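You operate a simulated robot arm through the tools that you are given. There is no shell and no other tool.

The job below is to be done with a simulated robot arm. You get a single attempt, and the scene is never put back.

JOB
Shut the air, stop the blower, withdraw the probe and unclamp the converter.
Fine: probe lamp off too; blower off before you unclamp.

It is judged by the outcome, as a careful person would: the job done as asked, and still so three seconds after it is handed in. It fails if anything else is knocked over, pushed out of place, dropped, spilled or broken.

ROBOT AND FRAMES
A 6-joint arm with a fingered hand, fixed in place. Base frame: the origin is on the floor under the middle of its stand, x ahead of it, y to its left, z up. Lengths are in m, angles in degrees, forces in N, time in s.
With the tool pointing down near the work surface it reaches from about 0.26 to 0.68 m from the base axis. Its first joint turns from -166.0 to 166.0 degrees. Payload 4 kg.
The tool frame sits at the grasp point between the pads (the TCP): z along the fingers, y along the line on which they close. The tips reach 0.026 m beyond it. The gripper opens to 0.148 m; its body begins 0.073 m behind the TCP. The gripper is a hand of 3 fingers: y runs from the thumb to the fingers, the wrist lies at [0, 0, -0.239] in the tool frame, and closing takes about 1.5 s.
Orientation is that of the tool frame in the base frame, as [roll, pitch, yaw] about the fixed x, y, z axes, in that order (R = Rz(yaw) Ry(pitch) Rx(roll)). With the fingers straight down and closing along the base's y, the tool's x points along the base's -x, its y along +y and its z along -z.

CONTROLS
- The arm moves only by the tool move_arm. Its argument "commands" is a list of rows, each a list of 7 numbers: the shift along the base's x, y, z in units of 200 mm (1.0 is 200 mm), then the turn, a rotation vector about the base's x, y, z in units of 60 degrees (1.0 is 60 degrees), then the gripper command, from -1 (fully open) to 1 (shut), values between in proportion. In form: [[dx, dy, dz, wx, wy, wz, claw], ...]. A call has 1 to 20 rows; each row is the pose to reach, as a shift and turn from the pose commanded when the call began. A call with a number of a shift or a turn outside -1 to 1 is refused whole. Each row takes 0.2 s and may step no farther than 0.05 m and 8.6 degrees from the row before; otherwise, or with a gripper value out of range, the whole call is refused. A pose out of reach is approached as far as the arm can. The call stops where the force on the tool passes 40 N (or 10 N more than at its start, if that is more) or the arm is blocked; 0.2 s more then pass. The fingers move at their own pace (about 0.153 m/s each) and stop on an object; they squeeze with about 28 N. The grip force told is the motor's: it shows also when the fingers shut on nothing. Time passes only in rows, and 0.2 s behind the last, so rows that repeat a pose let the fingers close. It gives the time, the measured TCP pose, the force on the tool (base axes), the opening and the grip force at its end, in the units of the frame above (readings bear some noise), with the torque about the TCP (base axes, N m) and any sound that the robot's microphone picked up.
- Cameras (640 x 400 px; columns grow to the right, rows downward): "scene" is fixed at [0.2213, -0.6491, 1.7212]; the picture's right is [0.96, -0.28, 0.00], its down [-0.19, -0.63, -0.75] and it looks along [0.21, 0.72, -0.66] (base axes); focal length 323 px, centre (320, 200). "wrist" rides on the gripper at [0.068, -0.039, -0.09] in the tool frame; the picture's right is [0.50, 0.87, 0.00], its down [-0.66, 0.38, -0.65] and it looks along [-0.57, 0.33, 0.76] (tool axes); focal length 222 px, centre (320, 200). There is no depth. A picture from a camera that has moved, and an enlarged one, comes with that camera's place and axes in the base frame and with its lens.
- get_image(camera): a new picture of that camera. The clock stands still meanwhile.
- lift_body(by): moves the trunk up (or, below 0, down) by that many m; the arm rides with it, the base frame stays. It gives what a move gives, with no picture.
- preshape(shape): the hand has 3 fingers and takes this shape, open, in about a second: jaw (thumb against the fingers, like two jaws); tri (thumb and two fingers); tip (a fingertip pinch); poke (one finger out to press); point (the index stretched); flat (the hand flat); cup (the hand cupped); fist (a fist). The gripper value then closes the fingers along that shape, each until it touches; the sizes above hold for jaw. It gives what a move gives, with no picture.
- zoom(camera, box): a new picture of the part [left, top, right, bottom] of that camera's present view, enlarged. The clock stands still meanwhile.
- job_done(): hands the job in; it is judged then, once.

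Nothing tells you positions but the pictures and the camera data. Unless the task says otherwise, let go and move clear before handing in.

The tools are called after "Call:" as a command line: name --pt "numbers of a row" for each row, then --argument value for the rest, lists and objects as JSON in quotes. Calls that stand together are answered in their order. move_arm: Moves the arm, as the interface text tells. Its arguments: {"type":"object","properties":{"commands":{"type":"array"}},"required":["commands"]} The other tools are called the same way: lift_body (by) moves the trunk up or down; preshape (shape) gives the hand a shape; get_image (camera) takes a picture; zoom (camera, box) takes an enlarged picture of a part of a camera's view; job_done () hands the job in.

At the start:

```text
time: 0.0
position: [0.3329, 0.2599, 1.2809]
tcp_rot: [-180.0, 0.1, -179.9]
force: [0.5, 0.2, 0.2]
wrist_torque: [-0.01, 0.0, 0.01]
width: 0.1481
grip_force: 0.0
shape: jaw
trunk travel left (down, up): [-0.275, 0.042]
```

scene: 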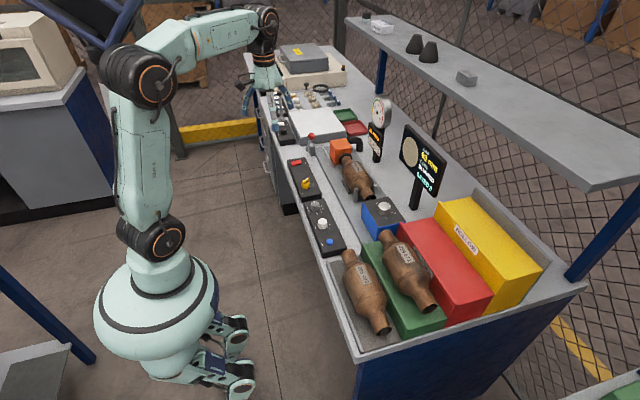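
wrist: 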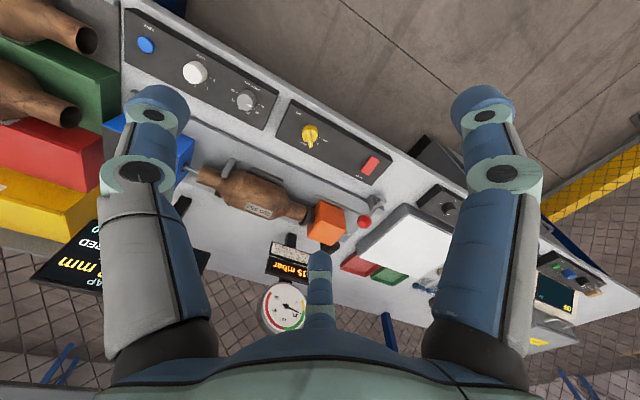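

I see a bench with control panels along its near edge, a converter in a clamp fixture, a gauge, and a display. I'll look closer at each part before I move.

Call:
zoom --camera "scene" --box '[260, 120, 420, 260]'

Call:
zoom --camera "scene" --box '[240, 40, 400, 160]'

Call:
zoom --camera "wrist" --box '[110, 0, 410, 190]'

Call:
zoom --camera "wrist" --box '[170, 130, 410, 290]'

Call:
zoom --camera "wrist" --box '[400, 140, 640, 360]'

```text
2.86 times, centred on (340, 190) of scene
camera zoom: at [0.2213, -0.6491, 1.7212], right [0.96, -0.28, 0.0], down [-0.19, -0.63, -0.75], along [0.21, 0.72, -0.66], focal length 924 px, centre (263, 229)
```

zoom: 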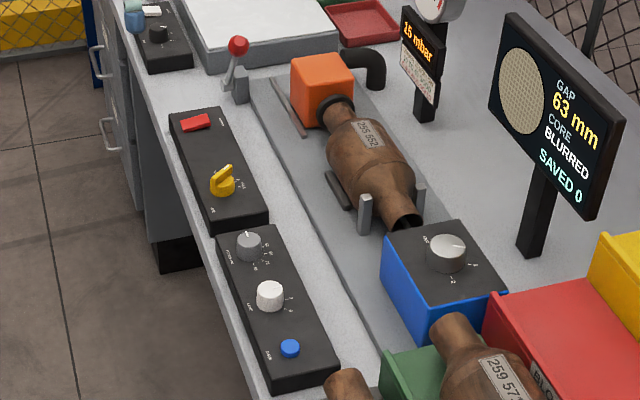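

```text
3.33 times, centred on (320, 100) of scene
camera zoom: at [0.2213, -0.6491, 1.7212], right [0.96, -0.28, 0.0], down [-0.19, -0.63, -0.75], along [0.21, 0.72, -0.66], focal length 1078 px, centre (320, 533)
```

zoom: 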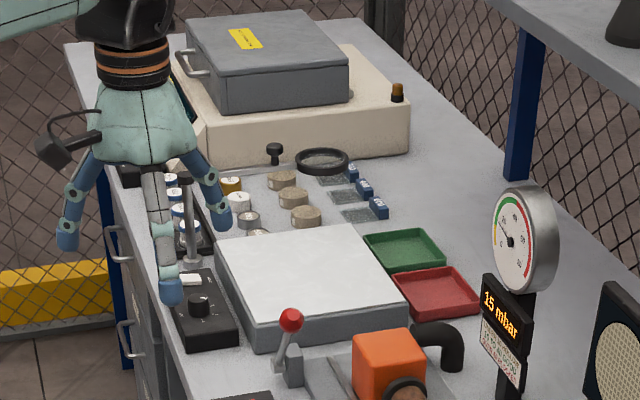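

```text
2.11 times, centred on (260, 95) of wrist
camera zoom: at [0.2667, 0.2208, 1.37], right [-0.5, 0.87, 0.0], down [0.65, 0.38, 0.65], along [0.57, 0.33, -0.76], focal length 468 px, centre (446, 421)
```

zoom: 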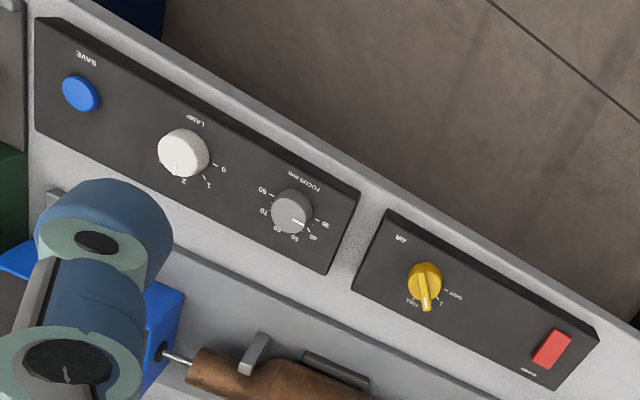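

```text
2.50 times, centred on (290, 210) of wrist
camera zoom: at [0.2667, 0.2208, 1.37], right [-0.5, 0.87, 0.0], down [0.65, 0.38, 0.65], along [0.57, 0.33, -0.76], focal length 555 px, centre (395, 175)
```

zoom: 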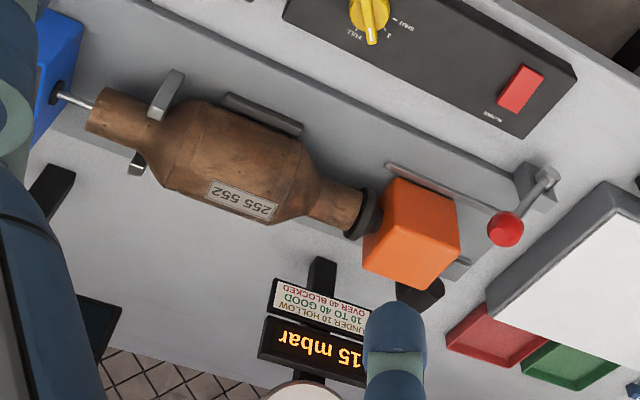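

```text
1.82 times, centred on (520, 250) of wrist
camera zoom: at [0.2667, 0.2208, 1.37], right [-0.5, 0.87, 0.0], down [0.65, 0.38, 0.65], along [0.57, 0.33, -0.76], focal length 404 px, centre (-44, 109)
```

zoom: 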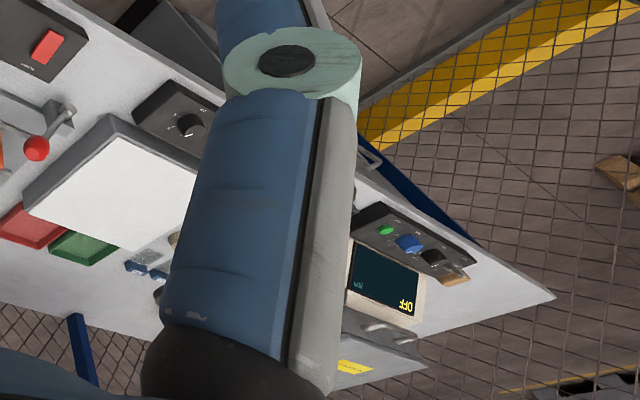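

The panels hold AIR (yellow knob), BLOWER (red rocker), LAMP (white knob), FOCUS and SAVE, with a blue probe box and a red-knobbed clamp lever nearby. I'll enlarge each one to read its markings.

Call:
zoom --camera "scene" --box '[285, 145, 335, 205]'

Call:
zoom --camera "scene" --box '[310, 195, 350, 255]'

Call:
zoom --camera "scene" --box '[350, 180, 410, 240]'

Call:
zoom --camera "scene" --box '[295, 120, 375, 190]'

Call:
zoom --camera "wrist" --box '[270, 90, 400, 190]'

Call:
zoom --camera "wrist" --box '[170, 40, 280, 130]'

Call:
zoom --camera "wrist" --box '[300, 170, 400, 260]'

Call:
zoom --camera "wrist" --box '[20, 100, 220, 300]'

```text
6.67 times, centred on (310, 175) of scene
camera zoom: at [0.2213, -0.6491, 1.7212], right [0.96, -0.28, 0.0], down [-0.19, -0.63, -0.75], along [0.21, 0.72, -0.66], focal length 2156 px, centre (387, 367)
```

zoom: 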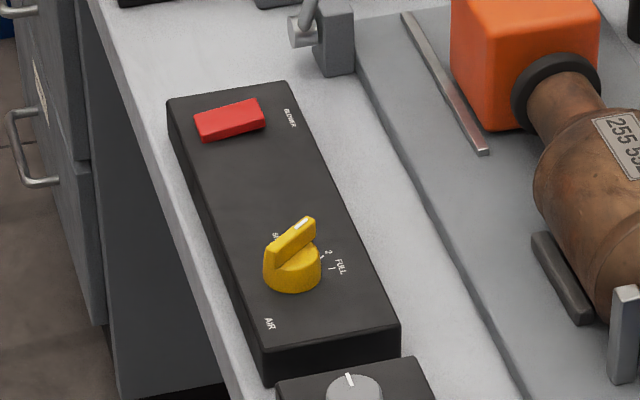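

```text
6.67 times, centred on (330, 225) of scene
camera zoom: at [0.2213, -0.6491, 1.7212], right [0.96, -0.28, 0.0], down [-0.19, -0.63, -0.75], along [0.21, 0.72, -0.66], focal length 2156 px, centre (253, 33)
```

zoom: 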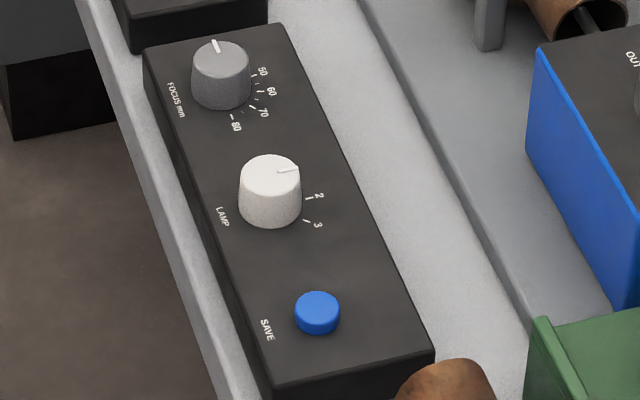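

```text
6.67 times, centred on (380, 210) of scene
camera zoom: at [0.2213, -0.6491, 1.7212], right [0.96, -0.28, 0.0], down [-0.19, -0.63, -0.75], along [0.21, 0.72, -0.66], focal length 2156 px, centre (-80, 133)
```

zoom: 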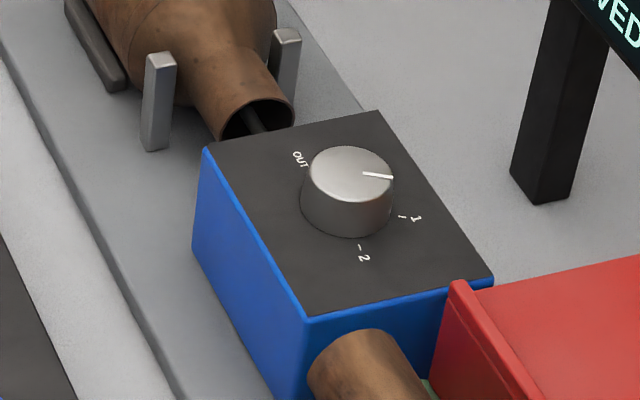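

```text
5.71 times, centred on (335, 155) of scene
camera zoom: at [0.2213, -0.6491, 1.7212], right [0.96, -0.28, 0.0], down [-0.19, -0.63, -0.75], along [0.21, 0.72, -0.66], focal length 1848 px, centre (234, 457)
```

zoom: 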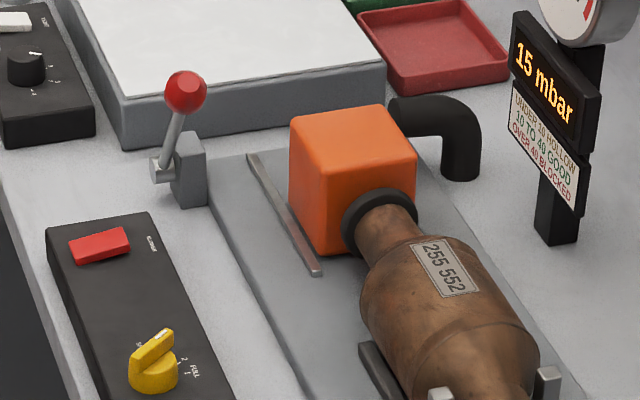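

```text
4.00 times, centred on (335, 140) of wrist
camera zoom: at [0.2667, 0.2208, 1.37], right [-0.5, 0.87, 0.0], down [0.65, 0.38, 0.65], along [0.57, 0.33, -0.76], focal length 888 px, centre (260, 440)
```

zoom: 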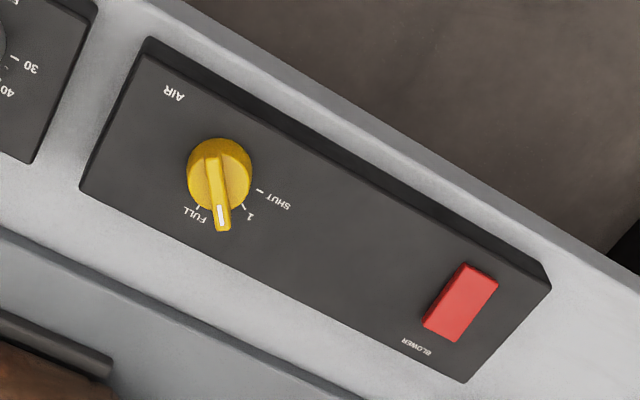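

```text
4.44 times, centred on (225, 85) of wrist
camera zoom: at [0.2667, 0.2208, 1.37], right [-0.5, 0.87, 0.0], down [0.65, 0.38, 0.65], along [0.57, 0.33, -0.76], focal length 987 px, centre (742, 711)
```

zoom: 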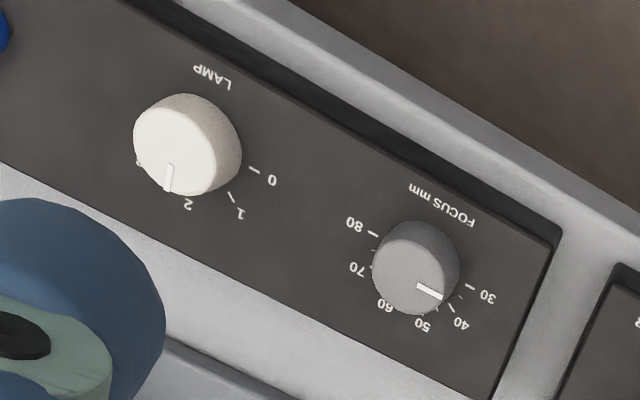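

```text
4.44 times, centred on (350, 215) of wrist
camera zoom: at [0.2667, 0.2208, 1.37], right [-0.5, 0.87, 0.0], down [0.65, 0.38, 0.65], along [0.57, 0.33, -0.76], focal length 987 px, centre (187, 133)
```

zoom: 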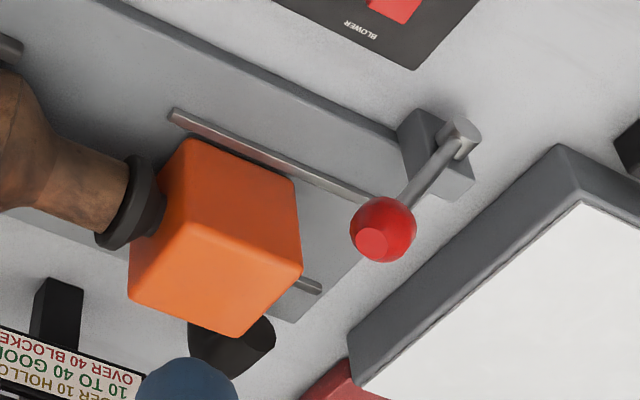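

```text
2.00 times, centred on (120, 200) of wrist
camera zoom: at [0.2667, 0.2208, 1.37], right [-0.5, 0.87, 0.0], down [0.65, 0.38, 0.65], along [0.57, 0.33, -0.76], focal length 444 px, centre (720, 200)
```

zoom: 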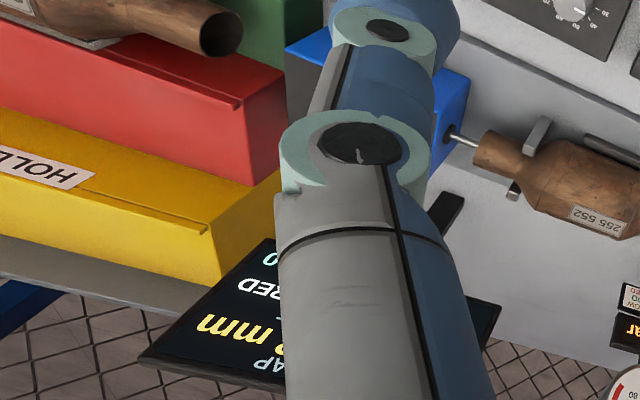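

AIR reads 2 (marks SHUT/1/2/FULL), LAMP reads 2 (marks 0–3), the probe knob is away from OUT, and the clamp lever leans toward the converter. Before approaching anything, I'll check how the hand looks in its pinch shape here in free air.

Call:
preshape --shape "tip"

```text
time: 0.9
position: [0.3331, 0.2595, 1.2792]
tcp_rot: [180.0, 0.1, -179.9]
force: [0.2, 0.3, 0.1]
wrist_torque: [-0.03, -0.01, 0.02]
width: 0.148
grip_force: 0.1
shape: tip
trunk travel left (down, up): [-0.275, 0.042]
```

Call:
zoom --camera "scene" --box '[220, 40, 310, 140]'

Call:
get_image --camera "wrist"

```text
4.00 times, centred on (265, 90) of scene
camera zoom: at [0.2213, -0.6491, 1.7212], right [0.96, -0.28, 0.0], down [-0.19, -0.63, -0.75], along [0.21, 0.72, -0.66], focal length 1294 px, centre (540, 640)
```

zoom: 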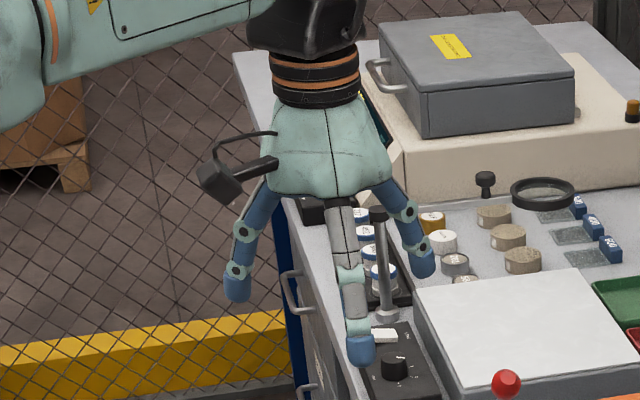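

```text
taken
camera wrist: at [0.2667, 0.2208, 1.37], right [-0.5, 0.87, 0.0], down [0.65, 0.38, 0.65], along [0.57, 0.33, -0.76], focal length 222 px, centre (320, 200)
```

wrist: 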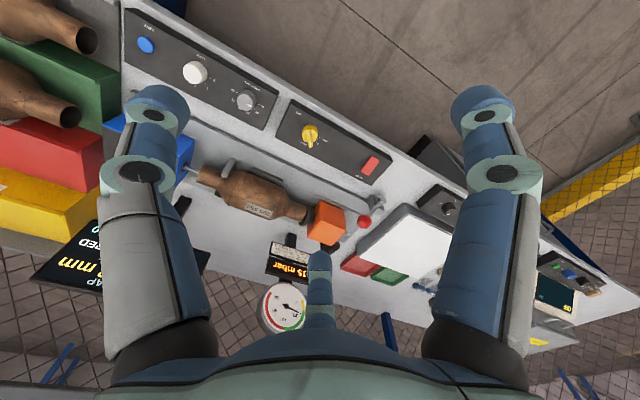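

The open hand looks the same in the pinch shape. I'll close it in the air to learn how the fingers meet.

Call:
move_arm --pt "0 0 0 0 0 0 0.5" --pt "0 0 0 0 0 0 0.5" --pt "0 0 0 0 0 0 0.5" --pt "0 0 0 0 0 0 0.5" --pt "0 0 0 0 0 0 0.5" --pt "0 0 0 0 0 0 0.5"

Call:
zoom --camera "scene" --box '[220, 40, 310, 140]'

Call:
get_image --camera "wrist"

Call:
move_arm --pt "0 0 0 0 0 0 1" --pt "0 0 0 0 0 0 1" --pt "0 0 0 0 0 0 1" --pt "0 0 0 0 0 0 1" --pt "0 0 0 0 0 0 1" --pt "0 0 0 0 0 0 1"

Call:
zoom --camera "scene" --box '[220, 40, 310, 140]'

Call:
get_image --camera "wrist"

```text
time: 2.3
position: [0.333, 0.2598, 1.2806]
tcp_rot: [180.0, 0.1, -179.9]
force: [0.2, 0.3, -0.4]
wrist_torque: [-0.01, -0.05, -0.02]
width: 0.0373
grip_force: 0.1
shape: tip
trunk travel left (down, up): [-0.275, 0.042]
```

```text
4.00 times, centred on (265, 90) of scene
camera zoom: at [0.2213, -0.6491, 1.7212], right [0.96, -0.28, 0.0], down [-0.19, -0.63, -0.75], along [0.21, 0.72, -0.66], focal length 1294 px, centre (540, 640)
```

zoom: 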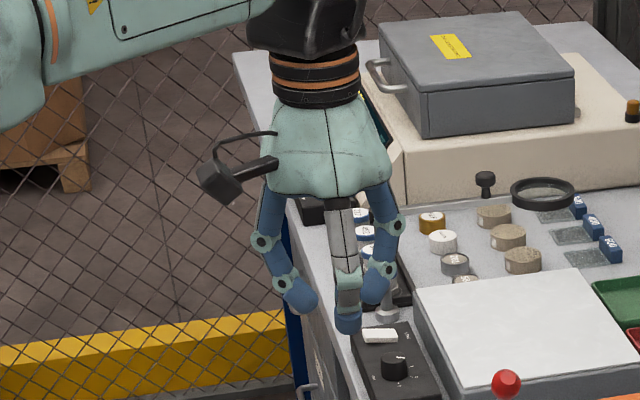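

```text
taken
camera wrist: at [0.2667, 0.2208, 1.37], right [-0.5, 0.87, 0.0], down [0.65, 0.38, 0.65], along [0.57, 0.33, -0.76], focal length 222 px, centre (320, 200)
```

wrist: 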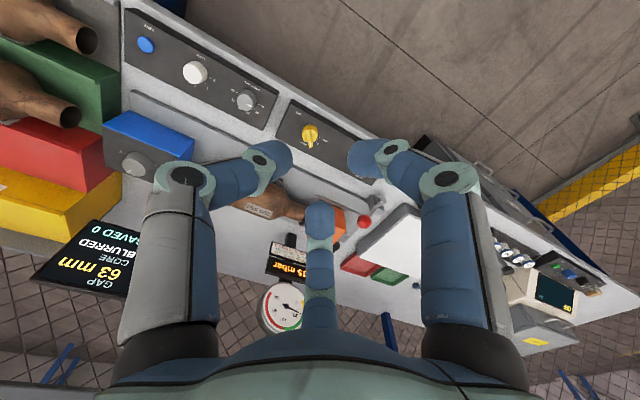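

```text
time: 3.7
position: [0.3328, 0.2602, 1.2801]
tcp_rot: [-180.0, 0.1, -180.0]
force: [0.3, 0.6, 1.1]
wrist_torque: [0.01, 0.01, -0.01]
width: 0.0
grip_force: 27.8
shape: tip
trunk travel left (down, up): [-0.275, 0.042]
```

```text
4.00 times, centred on (265, 90) of scene
camera zoom: at [0.2213, -0.6491, 1.7212], right [0.96, -0.28, 0.0], down [-0.19, -0.63, -0.75], along [0.21, 0.72, -0.66], focal length 1294 px, centre (540, 640)
```

zoom: 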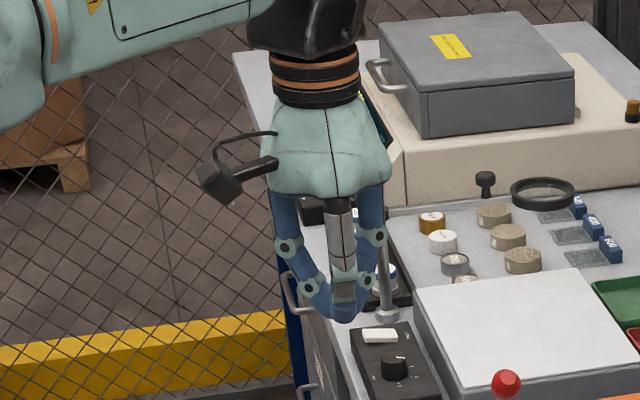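

```text
taken
camera wrist: at [0.2667, 0.2208, 1.37], right [-0.5, 0.87, 0.0], down [0.65, 0.38, 0.65], along [0.57, 0.33, -0.76], focal length 222 px, centre (320, 200)
```

wrist: 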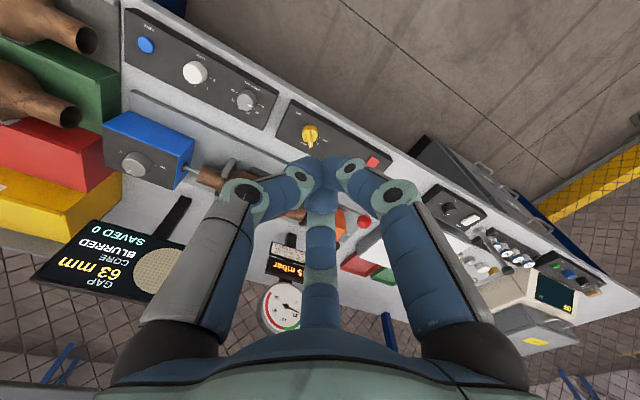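

In the pinch shape the three fingertips meet on the tool axis, about 28 mm past the TCP, which suits round knobs. Closing the hand also uncovered the probe box, so I'll read its dial.

Call:
zoom --camera "wrist" --box '[90, 90, 210, 200]'

Call:
zoom --camera "wrist" --box '[280, 110, 400, 240]'

```text
3.64 times, centred on (150, 145) of wrist
camera zoom: at [0.2667, 0.2208, 1.37], right [-0.5, 0.87, 0.0], down [0.65, 0.38, 0.65], along [0.57, 0.33, -0.76], focal length 808 px, centre (938, 400)
```

zoom: 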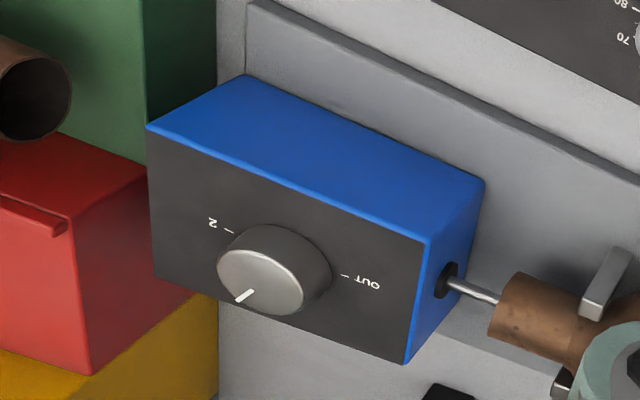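

```text
3.08 times, centred on (340, 175) of wrist
camera zoom: at [0.2667, 0.2208, 1.37], right [-0.5, 0.87, 0.0], down [0.65, 0.38, 0.65], along [0.57, 0.33, -0.76], focal length 684 px, centre (258, 277)
```

zoom: 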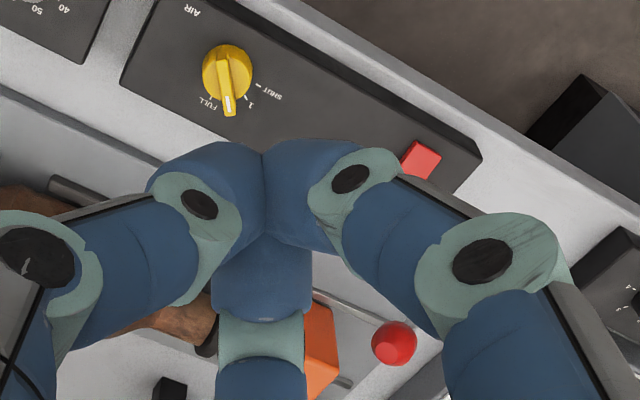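

The probe dial has OUT on its +y side and points near 1. I put AIR at about (0.44, 0.297), LAMP at (0.443, 0.082), BLOWER at (0.44, 0.452), the probe knob at (0.63, 0.033, z≈1.03) and the lever knob at (0.51, 0.466, 1.054). I'll move above the AIR knob and look again.

Call:
move_arm --pt "0.0875 0.031 -0.15 0 0 0.092 0" --pt "0.175 0.062 -0.3 0 0 0.184 -0.2" --pt "0.2625 0.0925 -0.45 0 0 0.276 -0.3" --pt "0.35 0.123 -0.6 0 0 0.368 -0.3" --pt "0.4375 0.154 -0.75 0 0 0.46 -0.3" --pt "0.525 0.185 -0.9 0 0 0.55 -0.3" --pt "0.525 0.185 -0.9 0 0 0.55 -0.3"

Call:
get_image --camera "wrist"

Call:
get_image --camera "scene"

```text
time: 5.3
position: [0.4378, 0.2964, 1.1005]
tcp_rot: [-180.0, 0.2, -146.9]
force: [0.7, 0.2, 0.0]
wrist_torque: [0.06, -0.02, 0.0]
width: 0.0957
grip_force: 0.1
shape: tip
trunk travel left (down, up): [-0.275, 0.042]
```

```text
taken
camera wrist: at [0.4043, 0.2264, 1.1903], right [-0.89, 0.45, 0.0], down [0.34, 0.67, 0.66], along [0.3, 0.58, -0.76], focal length 222 px, centre (320, 200)
```

wrist: 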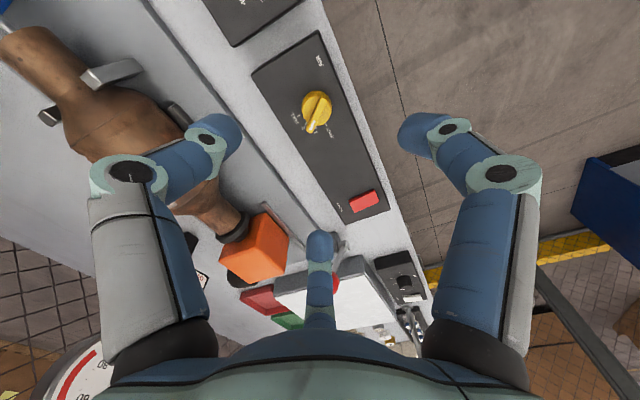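

```text
taken
```

scene: 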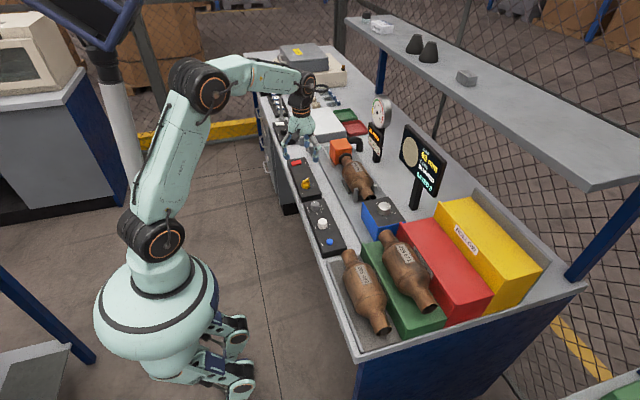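

I'm above the AIR knob now. I'll zoom in to get its exact position and pointer angle.

Call:
zoom --camera "wrist" --box '[250, 40, 400, 140]'

Call:
zoom --camera "scene" --box '[280, 150, 330, 200]'

Call:
zoom --camera "wrist" --box '[320, 160, 420, 230]'

```text
4.00 times, centred on (325, 90) of wrist
camera zoom: at [0.4043, 0.2264, 1.1903], right [-0.89, 0.45, 0.0], down [0.34, 0.67, 0.66], along [0.3, 0.58, -0.76], focal length 888 px, centre (300, 640)
```

zoom: 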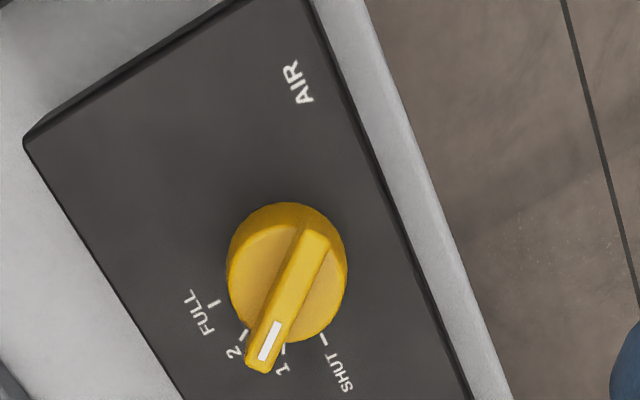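

```text
8.00 times, centred on (305, 175) of scene
camera zoom: at [0.2213, -0.6491, 1.7212], right [0.96, -0.28, 0.0], down [-0.19, -0.63, -0.75], along [0.21, 0.72, -0.66], focal length 2587 px, centre (440, 400)
```

zoom: 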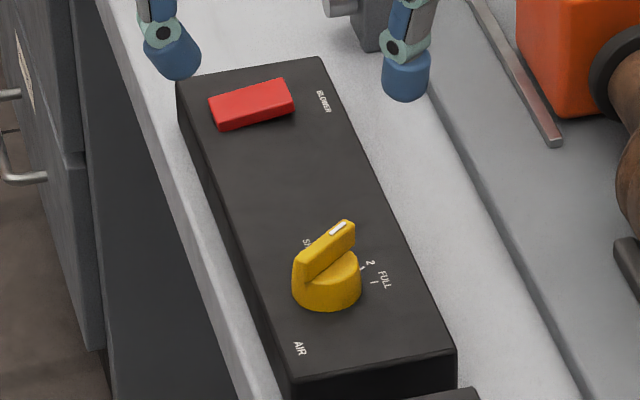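

```text
5.71 times, centred on (370, 195) of wrist
camera zoom: at [0.4043, 0.2264, 1.1903], right [-0.89, 0.45, 0.0], down [0.34, 0.67, 0.66], along [0.3, 0.58, -0.76], focal length 1269 px, centre (34, 229)
```

zoom: 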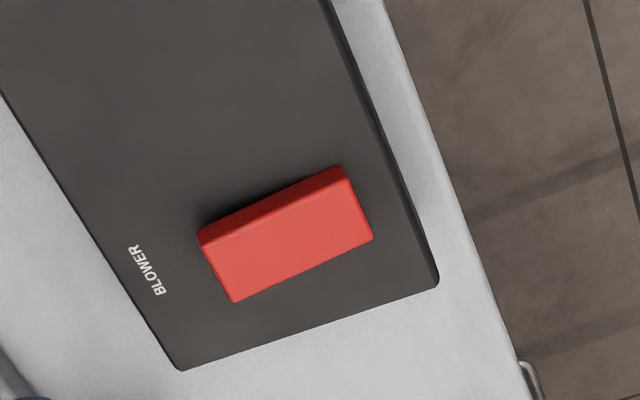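

AIR's marks run FULL at 0°, 2 at 30°, 1 at 60° and SHUT at 90° around a centre near (0.4455, 0.2985), and the pointer sits at about 30–36°. It therefore needs about +60° about z. I'll centre over it, come down partway and check.

Call:
move_arm --pt "0.0375 0.0075 -0.17 0 0 0 -0.1" --pt "0.0375 0.0075 -0.34 0 0 0 -0.1" --pt "0.0375 0.0075 -0.5 0 0 0 -0.1" --pt "0.0375 0.0075 -0.5 0 0 0 -0.1"

Call:
get_image --camera "wrist"

Call:
zoom --camera "scene" --box '[260, 120, 340, 200]'

```text
time: 6.3
position: [0.4452, 0.2993, 1.0011]
tcp_rot: [180.0, 0.0, -147.0]
force: [0.2, -0.1, 0.0]
wrist_torque: [-0.01, -0.02, 0.04]
width: 0.0818
grip_force: 0.0
shape: tip
trunk travel left (down, up): [-0.275, 0.042]
```

```text
taken
camera wrist: at [0.4114, 0.2293, 1.0911], right [-0.89, 0.45, 0.0], down [0.34, 0.67, 0.65], along [0.3, 0.58, -0.76], focal length 222 px, centre (320, 200)
```

wrist: 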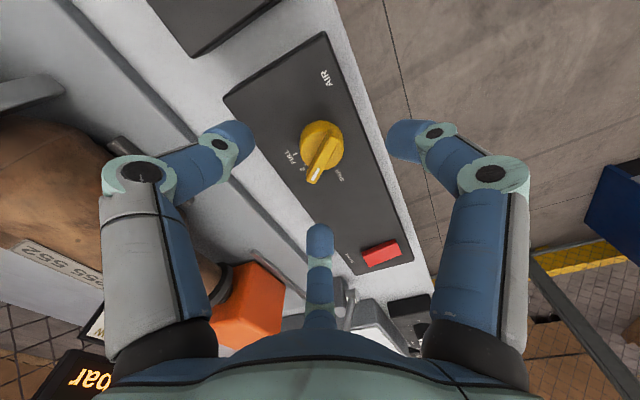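

```text
5.00 times, centred on (300, 160) of scene
camera zoom: at [0.2213, -0.6491, 1.7212], right [0.96, -0.28, 0.0], down [-0.19, -0.63, -0.75], along [0.21, 0.72, -0.66], focal length 1617 px, centre (420, 400)
```

zoom: 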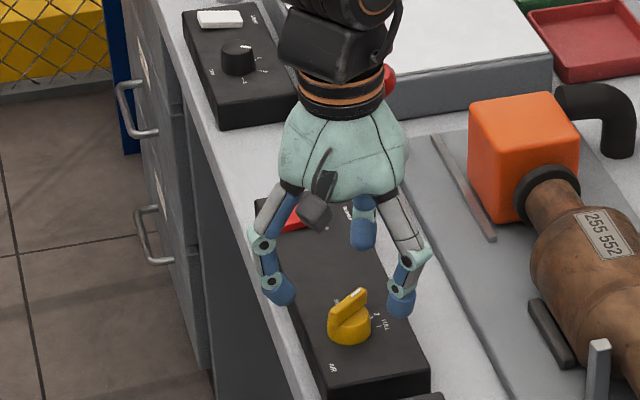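

The knob sits under the grasp centre. I'll zoom once more to check the bar direction before gripping.

Call:
zoom --camera "wrist" --box '[260, 100, 380, 200]'

```text
4.00 times, centred on (320, 150) of wrist
camera zoom: at [0.4114, 0.2293, 1.0911], right [-0.89, 0.45, 0.0], down [0.34, 0.67, 0.65], along [0.3, 0.58, -0.76], focal length 888 px, centre (320, 400)
```

zoom: 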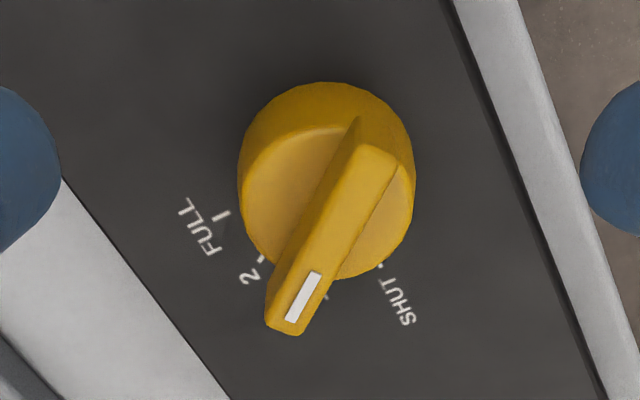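

The pointer is at about 39°, between marks 1 and 2, so SHUT is about 51° counter-clockwise. I'll turn 6° to line the pinch up with the bar, then descend and grip.

Call:
move_arm --pt "0 0.004 -0.08 0 0 0.1 -0.1" --pt "0 0.004 -0.16 0 0 0.1 -0.1" --pt "0 0.004 -0.16 0 0 0.1 0.3" --pt "0 0.004 -0.16 0 0 0.1 1" --pt "0 0.004 -0.16 0 0 0.1 1" --pt "0 0.004 -0.16 0 0 0.1 1" --pt "0 0.004 -0.16 0 0 0.1 1" --pt "0 0.004 -0.16 0 0 0.1 1"

Call:
get_image --camera "wrist"

Call:
zoom --camera "scene" --box '[260, 120, 340, 200]'

```text
time: 8.1
position: [0.4457, 0.2999, 0.9708]
tcp_rot: [179.9, 0.3, -141.0]
force: [3.1, 6.9, 25.0]
wrist_torque: [0.17, -0.14, -0.02]
width: 0.0225
grip_force: 28.0
shape: tip
trunk travel left (down, up): [-0.275, 0.042]
```

```text
taken
camera wrist: at [0.4186, 0.2269, 1.0604], right [-0.93, 0.36, 0.0], down [0.27, 0.7, 0.66], along [0.24, 0.61, -0.75], focal length 222 px, centre (320, 200)
```

wrist: 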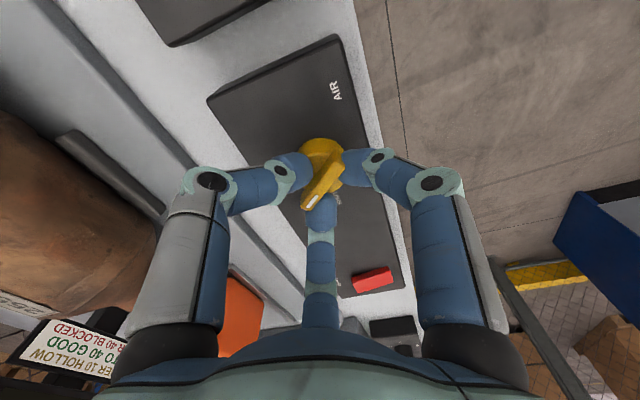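

```text
5.00 times, centred on (300, 160) of scene
camera zoom: at [0.2213, -0.6491, 1.7212], right [0.96, -0.28, 0.0], down [-0.19, -0.63, -0.75], along [0.21, 0.72, -0.66], focal length 1617 px, centre (420, 400)
```

zoom: 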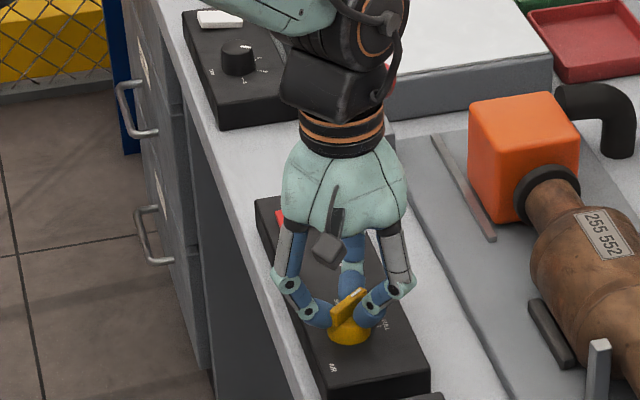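

The fingers hold the bar, but the hand presses down with about 25 N. I'll ease up a few millimetres before turning.

Call:
move_arm --pt "0 0 0.015 0 0 0 1" --pt "0 0 0.015 0 0 0 1"

```text
time: 8.7
position: [0.446, 0.3009, 0.9706]
tcp_rot: [-180.0, 0.0, -141.0]
force: [2.6, 9.8, 11.0]
wrist_torque: [0.36, -0.11, 0.02]
width: 0.0222
grip_force: 27.8
shape: tip
trunk travel left (down, up): [-0.275, 0.042]
```

The downward load has dropped. Now I'll turn the valve counter-clockwise toward SHUT.

Call:
move_arm --pt "0 0 0 0 0 0.1 1" --pt "0 0 0 0 0 0.2 1" --pt "0 0 0 0 0 0.3 1" --pt "0 0 0 0 0 0.4 1" --pt "0 0 0 0 0 0.5 1" --pt "0 0 0 0 0 0.6 1" --pt "0 0 0 0 0 0.7 1" --pt "0 0 0 0 0 0.8 1" --pt "0 0 0 0 0 0.88 1" --pt "0 0 0 0 0 0.88 1"

Call:
get_image --camera "wrist"

Call:
zoom --camera "scene" --box '[260, 120, 340, 200]'

Call:
zoom --camera "scene" --box '[340, 80, 450, 220]'

```text
time: 10.9
position: [0.4451, 0.3001, 0.9715]
tcp_rot: [179.9, 0.0, -88.0]
force: [-0.2, 7.2, 8.8]
wrist_torque: [0.28, -0.02, 0.04]
width: 0.0215
grip_force: 28.1
shape: tip
trunk travel left (down, up): [-0.275, 0.042]
```

```text
taken
camera wrist: at [0.4877, 0.2335, 1.0611], right [-0.85, -0.53, 0.0], down [-0.4, 0.64, 0.65], along [-0.34, 0.56, -0.76], focal length 222 px, centre (320, 200)
```

wrist: 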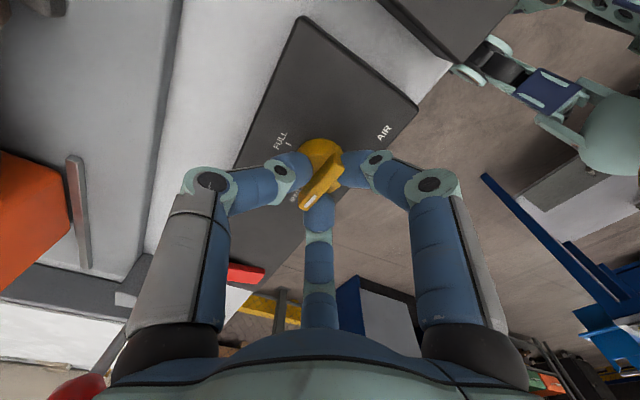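

```text
5.00 times, centred on (300, 160) of scene
camera zoom: at [0.2213, -0.6491, 1.7212], right [0.96, -0.28, 0.0], down [-0.19, -0.63, -0.75], along [0.21, 0.72, -0.66], focal length 1617 px, centre (420, 400)
```

zoom: 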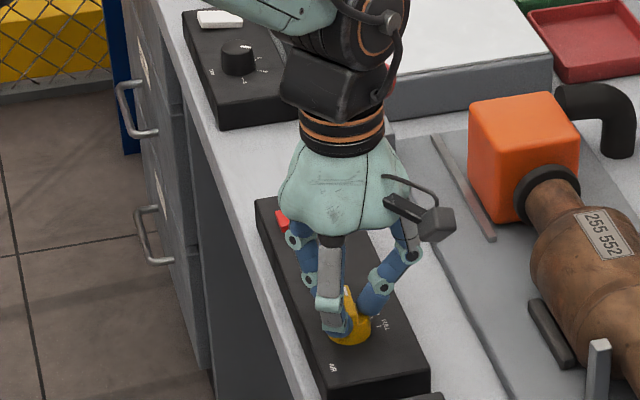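

```text
2.86 times, centred on (395, 150) of scene
camera zoom: at [0.2213, -0.6491, 1.7212], right [0.96, -0.28, 0.0], down [-0.19, -0.63, -0.75], along [0.21, 0.72, -0.66], focal length 924 px, centre (106, 343)
```

zoom: 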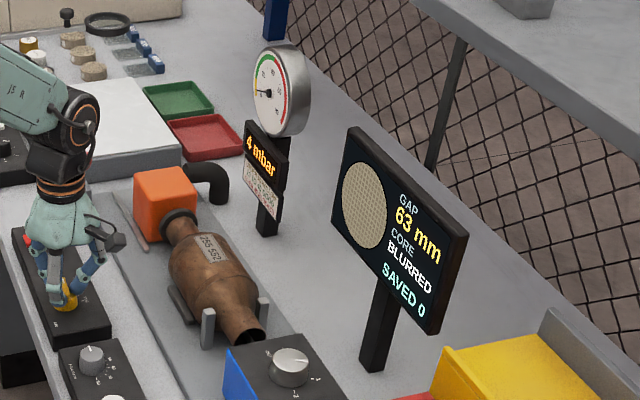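

The knob followed the hand and the pressure has dropped from 15 to 4 mbar. I'll let go, rise, and check the pointer against SHUT.

Call:
move_arm --pt "0 0 0 0 0 0 -0.2" --pt "0 0 0 0 0 0 -0.2" --pt "0 0 0 0 0 0 -0.2" --pt "0 0 0.1 0 0 0 -0.2" --pt "0 0 0.3 0 0 0 -0.2" --pt "0 0 0.5 0 0 0 -0.2"

Call:
get_image --camera "wrist"

Call:
zoom --camera "wrist" --box '[260, 80, 380, 180]'

Call:
zoom --camera "scene" --box '[280, 150, 330, 200]'

Call:
zoom --camera "scene" --box '[340, 80, 450, 220]'

```text
time: 12.3
position: [0.4485, 0.2995, 1.0724]
tcp_rot: [180.0, 0.1, -88.2]
force: [0.7, -0.2, 0.8]
wrist_torque: [0.0, -0.02, 0.03]
width: 0.0883
grip_force: 0.2
shape: tip
trunk travel left (down, up): [-0.275, 0.042]
```

```text
taken
camera wrist: at [0.49, 0.233, 1.1621], right [-0.85, -0.53, 0.0], down [-0.4, 0.64, 0.65], along [-0.35, 0.56, -0.76], focal length 222 px, centre (320, 200)
```

wrist: 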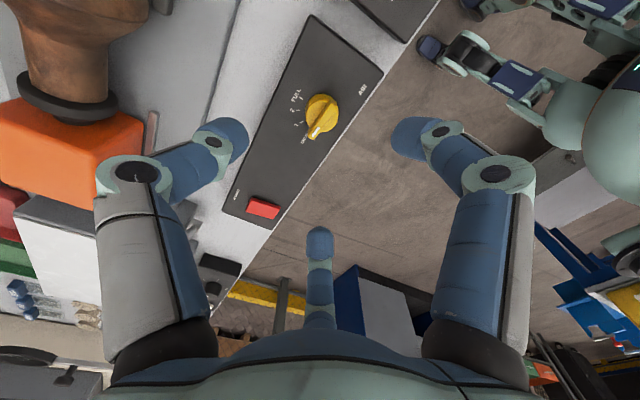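

```text
4.00 times, centred on (320, 130) of wrist
camera zoom: at [0.49, 0.233, 1.1621], right [-0.85, -0.53, 0.0], down [-0.4, 0.64, 0.65], along [-0.35, 0.56, -0.76], focal length 888 px, centre (320, 480)
```

zoom: 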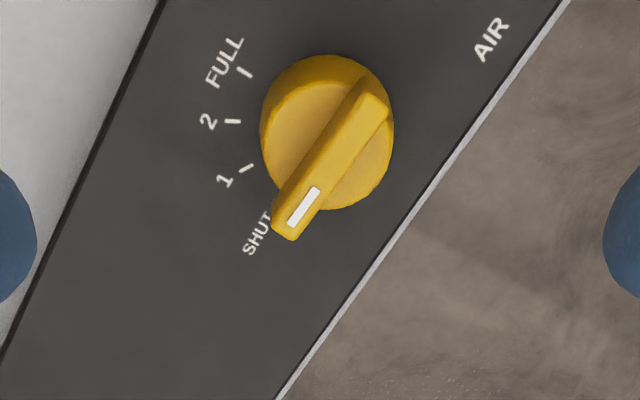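

```text
8.00 times, centred on (305, 175) of scene
camera zoom: at [0.2213, -0.6491, 1.7212], right [0.96, -0.28, 0.0], down [-0.19, -0.63, -0.75], along [0.21, 0.72, -0.66], focal length 2587 px, centre (440, 400)
```

zoom: 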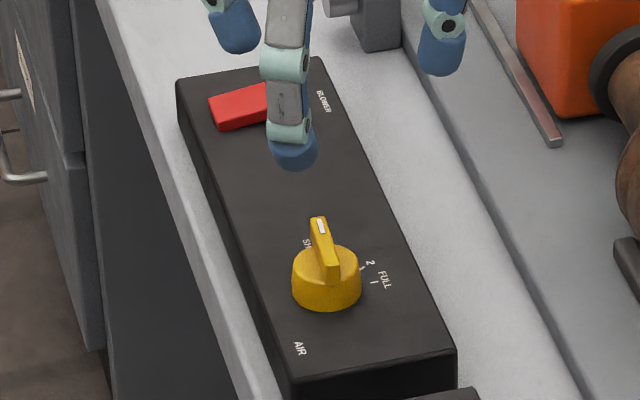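

```text
2.86 times, centred on (395, 150) of scene
camera zoom: at [0.2213, -0.6491, 1.7212], right [0.96, -0.28, 0.0], down [-0.19, -0.63, -0.75], along [0.21, 0.72, -0.66], focal length 924 px, centre (106, 343)
```

zoom: 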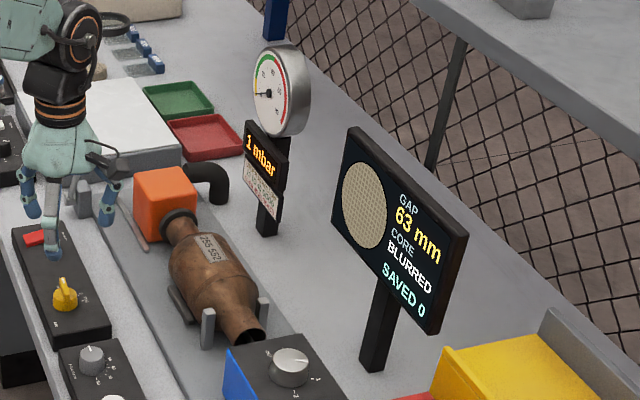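

AIR now points exactly at SHUT (90°) and the pressure is still falling, at 1 mbar. Next is the blower rocker, so I'll look at which way it tilts.

Call:
zoom --camera "wrist" --box '[230, 180, 300, 240]'

Call:
zoom --camera "scene" --box '[285, 150, 315, 175]'

```text
6.67 times, centred on (265, 210) of wrist
camera zoom: at [0.49, 0.233, 1.1621], right [-0.85, -0.53, 0.0], down [-0.4, 0.64, 0.65], along [-0.35, 0.56, -0.76], focal length 1481 px, centre (687, 133)
```

zoom: 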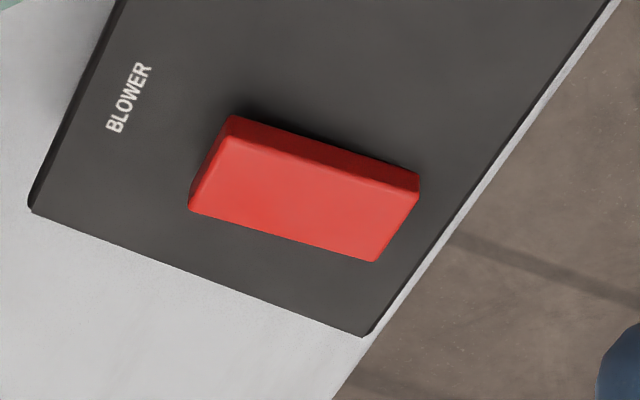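

```text
16.00 times, centred on (300, 162) of scene
camera zoom: at [0.2213, -0.6491, 1.7212], right [0.96, -0.28, 0.0], down [-0.19, -0.63, -0.75], along [0.21, 0.72, -0.66], focal length 5175 px, centre (640, 800)
```

zoom: 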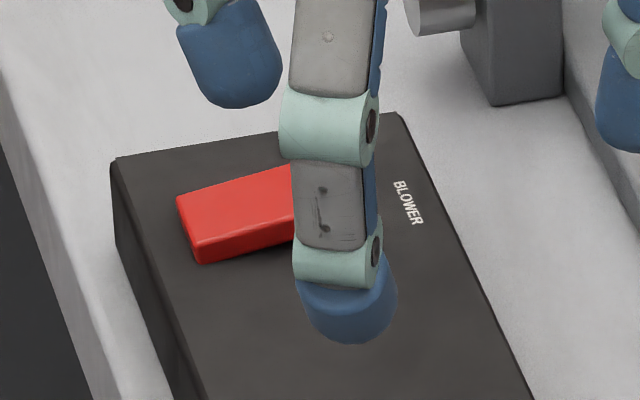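

I need a clear view of the rocker and of the poke shape. I'll raise the hand, turn it back part of the way, and form the shape in free air.

Call:
move_arm --pt "0 0 0.1 0 0 -0.12 -0.2" --pt "-0.05 0 0.2 0 0 -0.24 -0.2" --pt "-0.1 0 0.3 0 0 -0.36 -0.2" --pt "-0.2 0 0.4 0 0 -0.48 -0.2" --pt "-0.3 0 0.5 0 0 -0.6 -0.2" --pt "-0.4 0 0.6 0 0 -0.72 -0.2" --pt "-0.4 0 0.6 0 0 -0.84 -0.2" --pt "-0.4 0 0.6 0 0 -0.96 -0.2"

Call:
preshape --shape "poke"

Call:
get_image --camera "wrist"

Call:
zoom --camera "scene" --box '[220, 60, 320, 180]'

Call:
zoom --camera "scene" --box '[285, 150, 315, 175]'

```text
time: 14.1
position: [0.3646, 0.3003, 1.1917]
tcp_rot: [179.9, 0.1, -145.9]
force: [-0.1, 0.9, -0.4]
wrist_torque: [0.03, -0.01, -0.01]
width: 0.0884
grip_force: 0.1
shape: tip
trunk travel left (down, up): [-0.275, 0.042]
```

```text
time: 15.0
position: [0.3643, 0.2998, 1.1915]
tcp_rot: [-180.0, 0.1, -145.7]
force: [-0.4, -0.4, 0.4]
wrist_torque: [0.0, -0.02, 0.04]
width: 0.0001
grip_force: 0.1
shape: poke
trunk travel left (down, up): [-0.275, 0.042]
```

```text
taken
camera wrist: at [0.3332, 0.2297, 1.2816], right [-0.9, 0.43, 0.0], down [0.33, 0.68, 0.65], along [0.28, 0.59, -0.76], focal length 222 px, centre (320, 200)
```

wrist: 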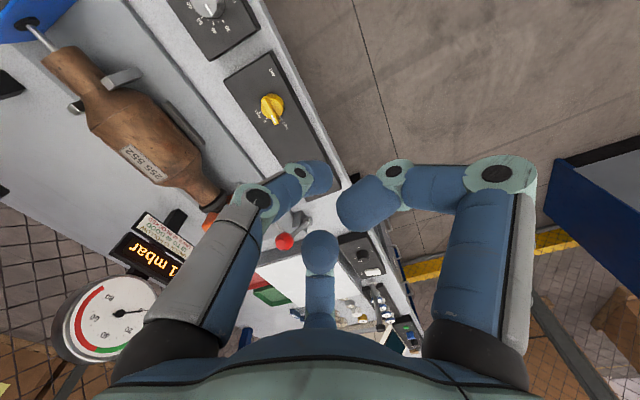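

```text
3.33 times, centred on (270, 120) of scene
camera zoom: at [0.2213, -0.6491, 1.7212], right [0.96, -0.28, 0.0], down [-0.19, -0.63, -0.75], along [0.21, 0.72, -0.66], focal length 1078 px, centre (487, 467)
```

zoom: 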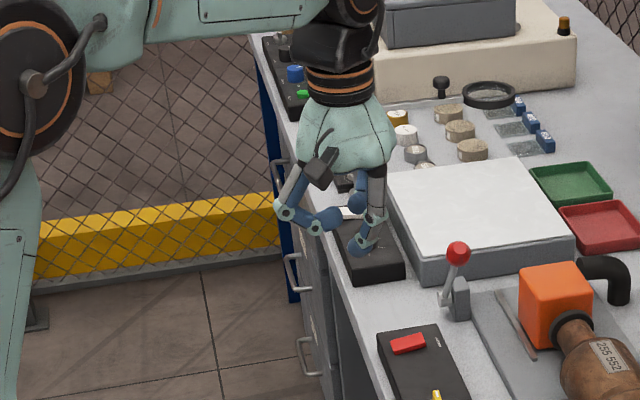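

```text
16.00 times, centred on (300, 162) of scene
camera zoom: at [0.2213, -0.6491, 1.7212], right [0.96, -0.28, 0.0], down [-0.19, -0.63, -0.75], along [0.21, 0.72, -0.66], focal length 5175 px, centre (640, 800)
```

zoom: 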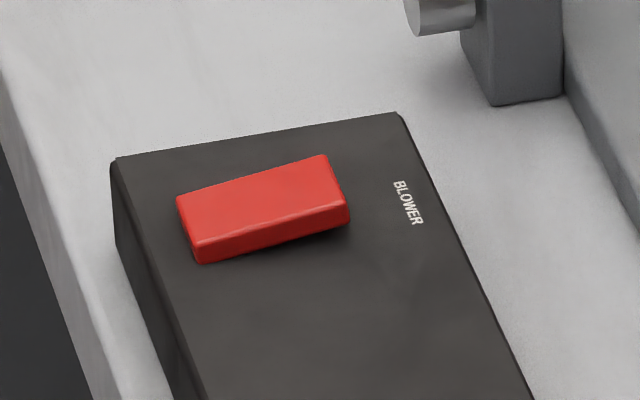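

The rocker's −x end is down and its +x end, near the BLOWER label, stands about 4 mm proud, so I should press the +x end near (0.461, 0.451). I'll check exactly where the poking finger's tip is in this shape.

Call:
zoom --camera "wrist" --box '[220, 120, 420, 280]'

Call:
zoom --camera "scene" --box '[290, 110, 350, 160]'

Call:
zoom --camera "scene" --box '[290, 85, 350, 140]'

```text
2.50 times, centred on (320, 200) of wrist
camera zoom: at [0.3332, 0.2297, 1.2816], right [-0.9, 0.43, 0.0], down [0.33, 0.68, 0.65], along [0.28, 0.59, -0.76], focal length 555 px, centre (320, 200)
```

zoom: 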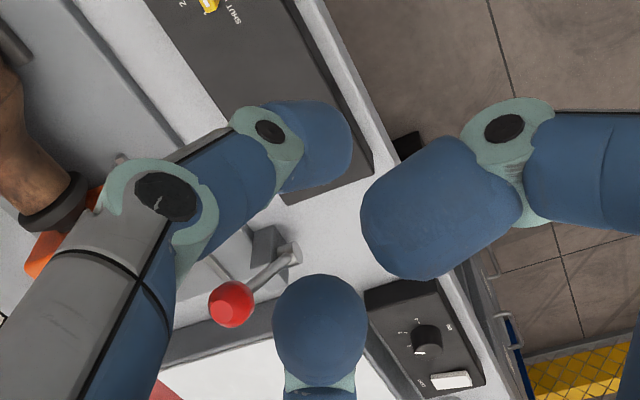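

```text
8.00 times, centred on (320, 135) of scene
camera zoom: at [0.2213, -0.6491, 1.7212], right [0.96, -0.28, 0.0], down [-0.19, -0.63, -0.75], along [0.21, 0.72, -0.66], focal length 2587 px, centre (320, 720)
```

zoom: 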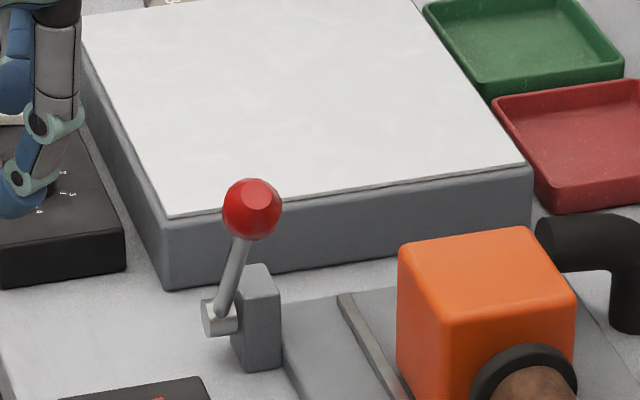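

```text
7.27 times, centred on (320, 112) of scene
camera zoom: at [0.2213, -0.6491, 1.7212], right [0.96, -0.28, 0.0], down [-0.19, -0.63, -0.75], along [0.21, 0.72, -0.66], focal length 2352 px, centre (320, 836)
```

zoom: 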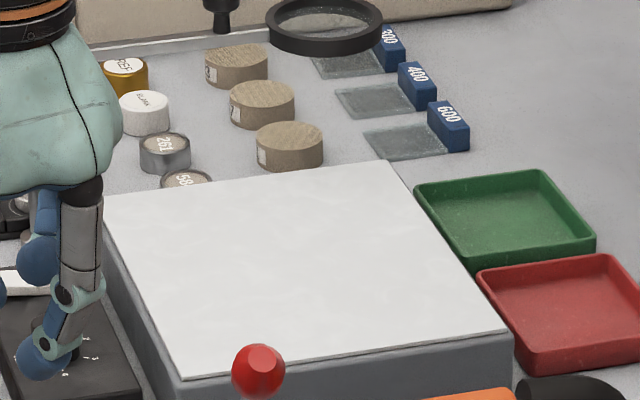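

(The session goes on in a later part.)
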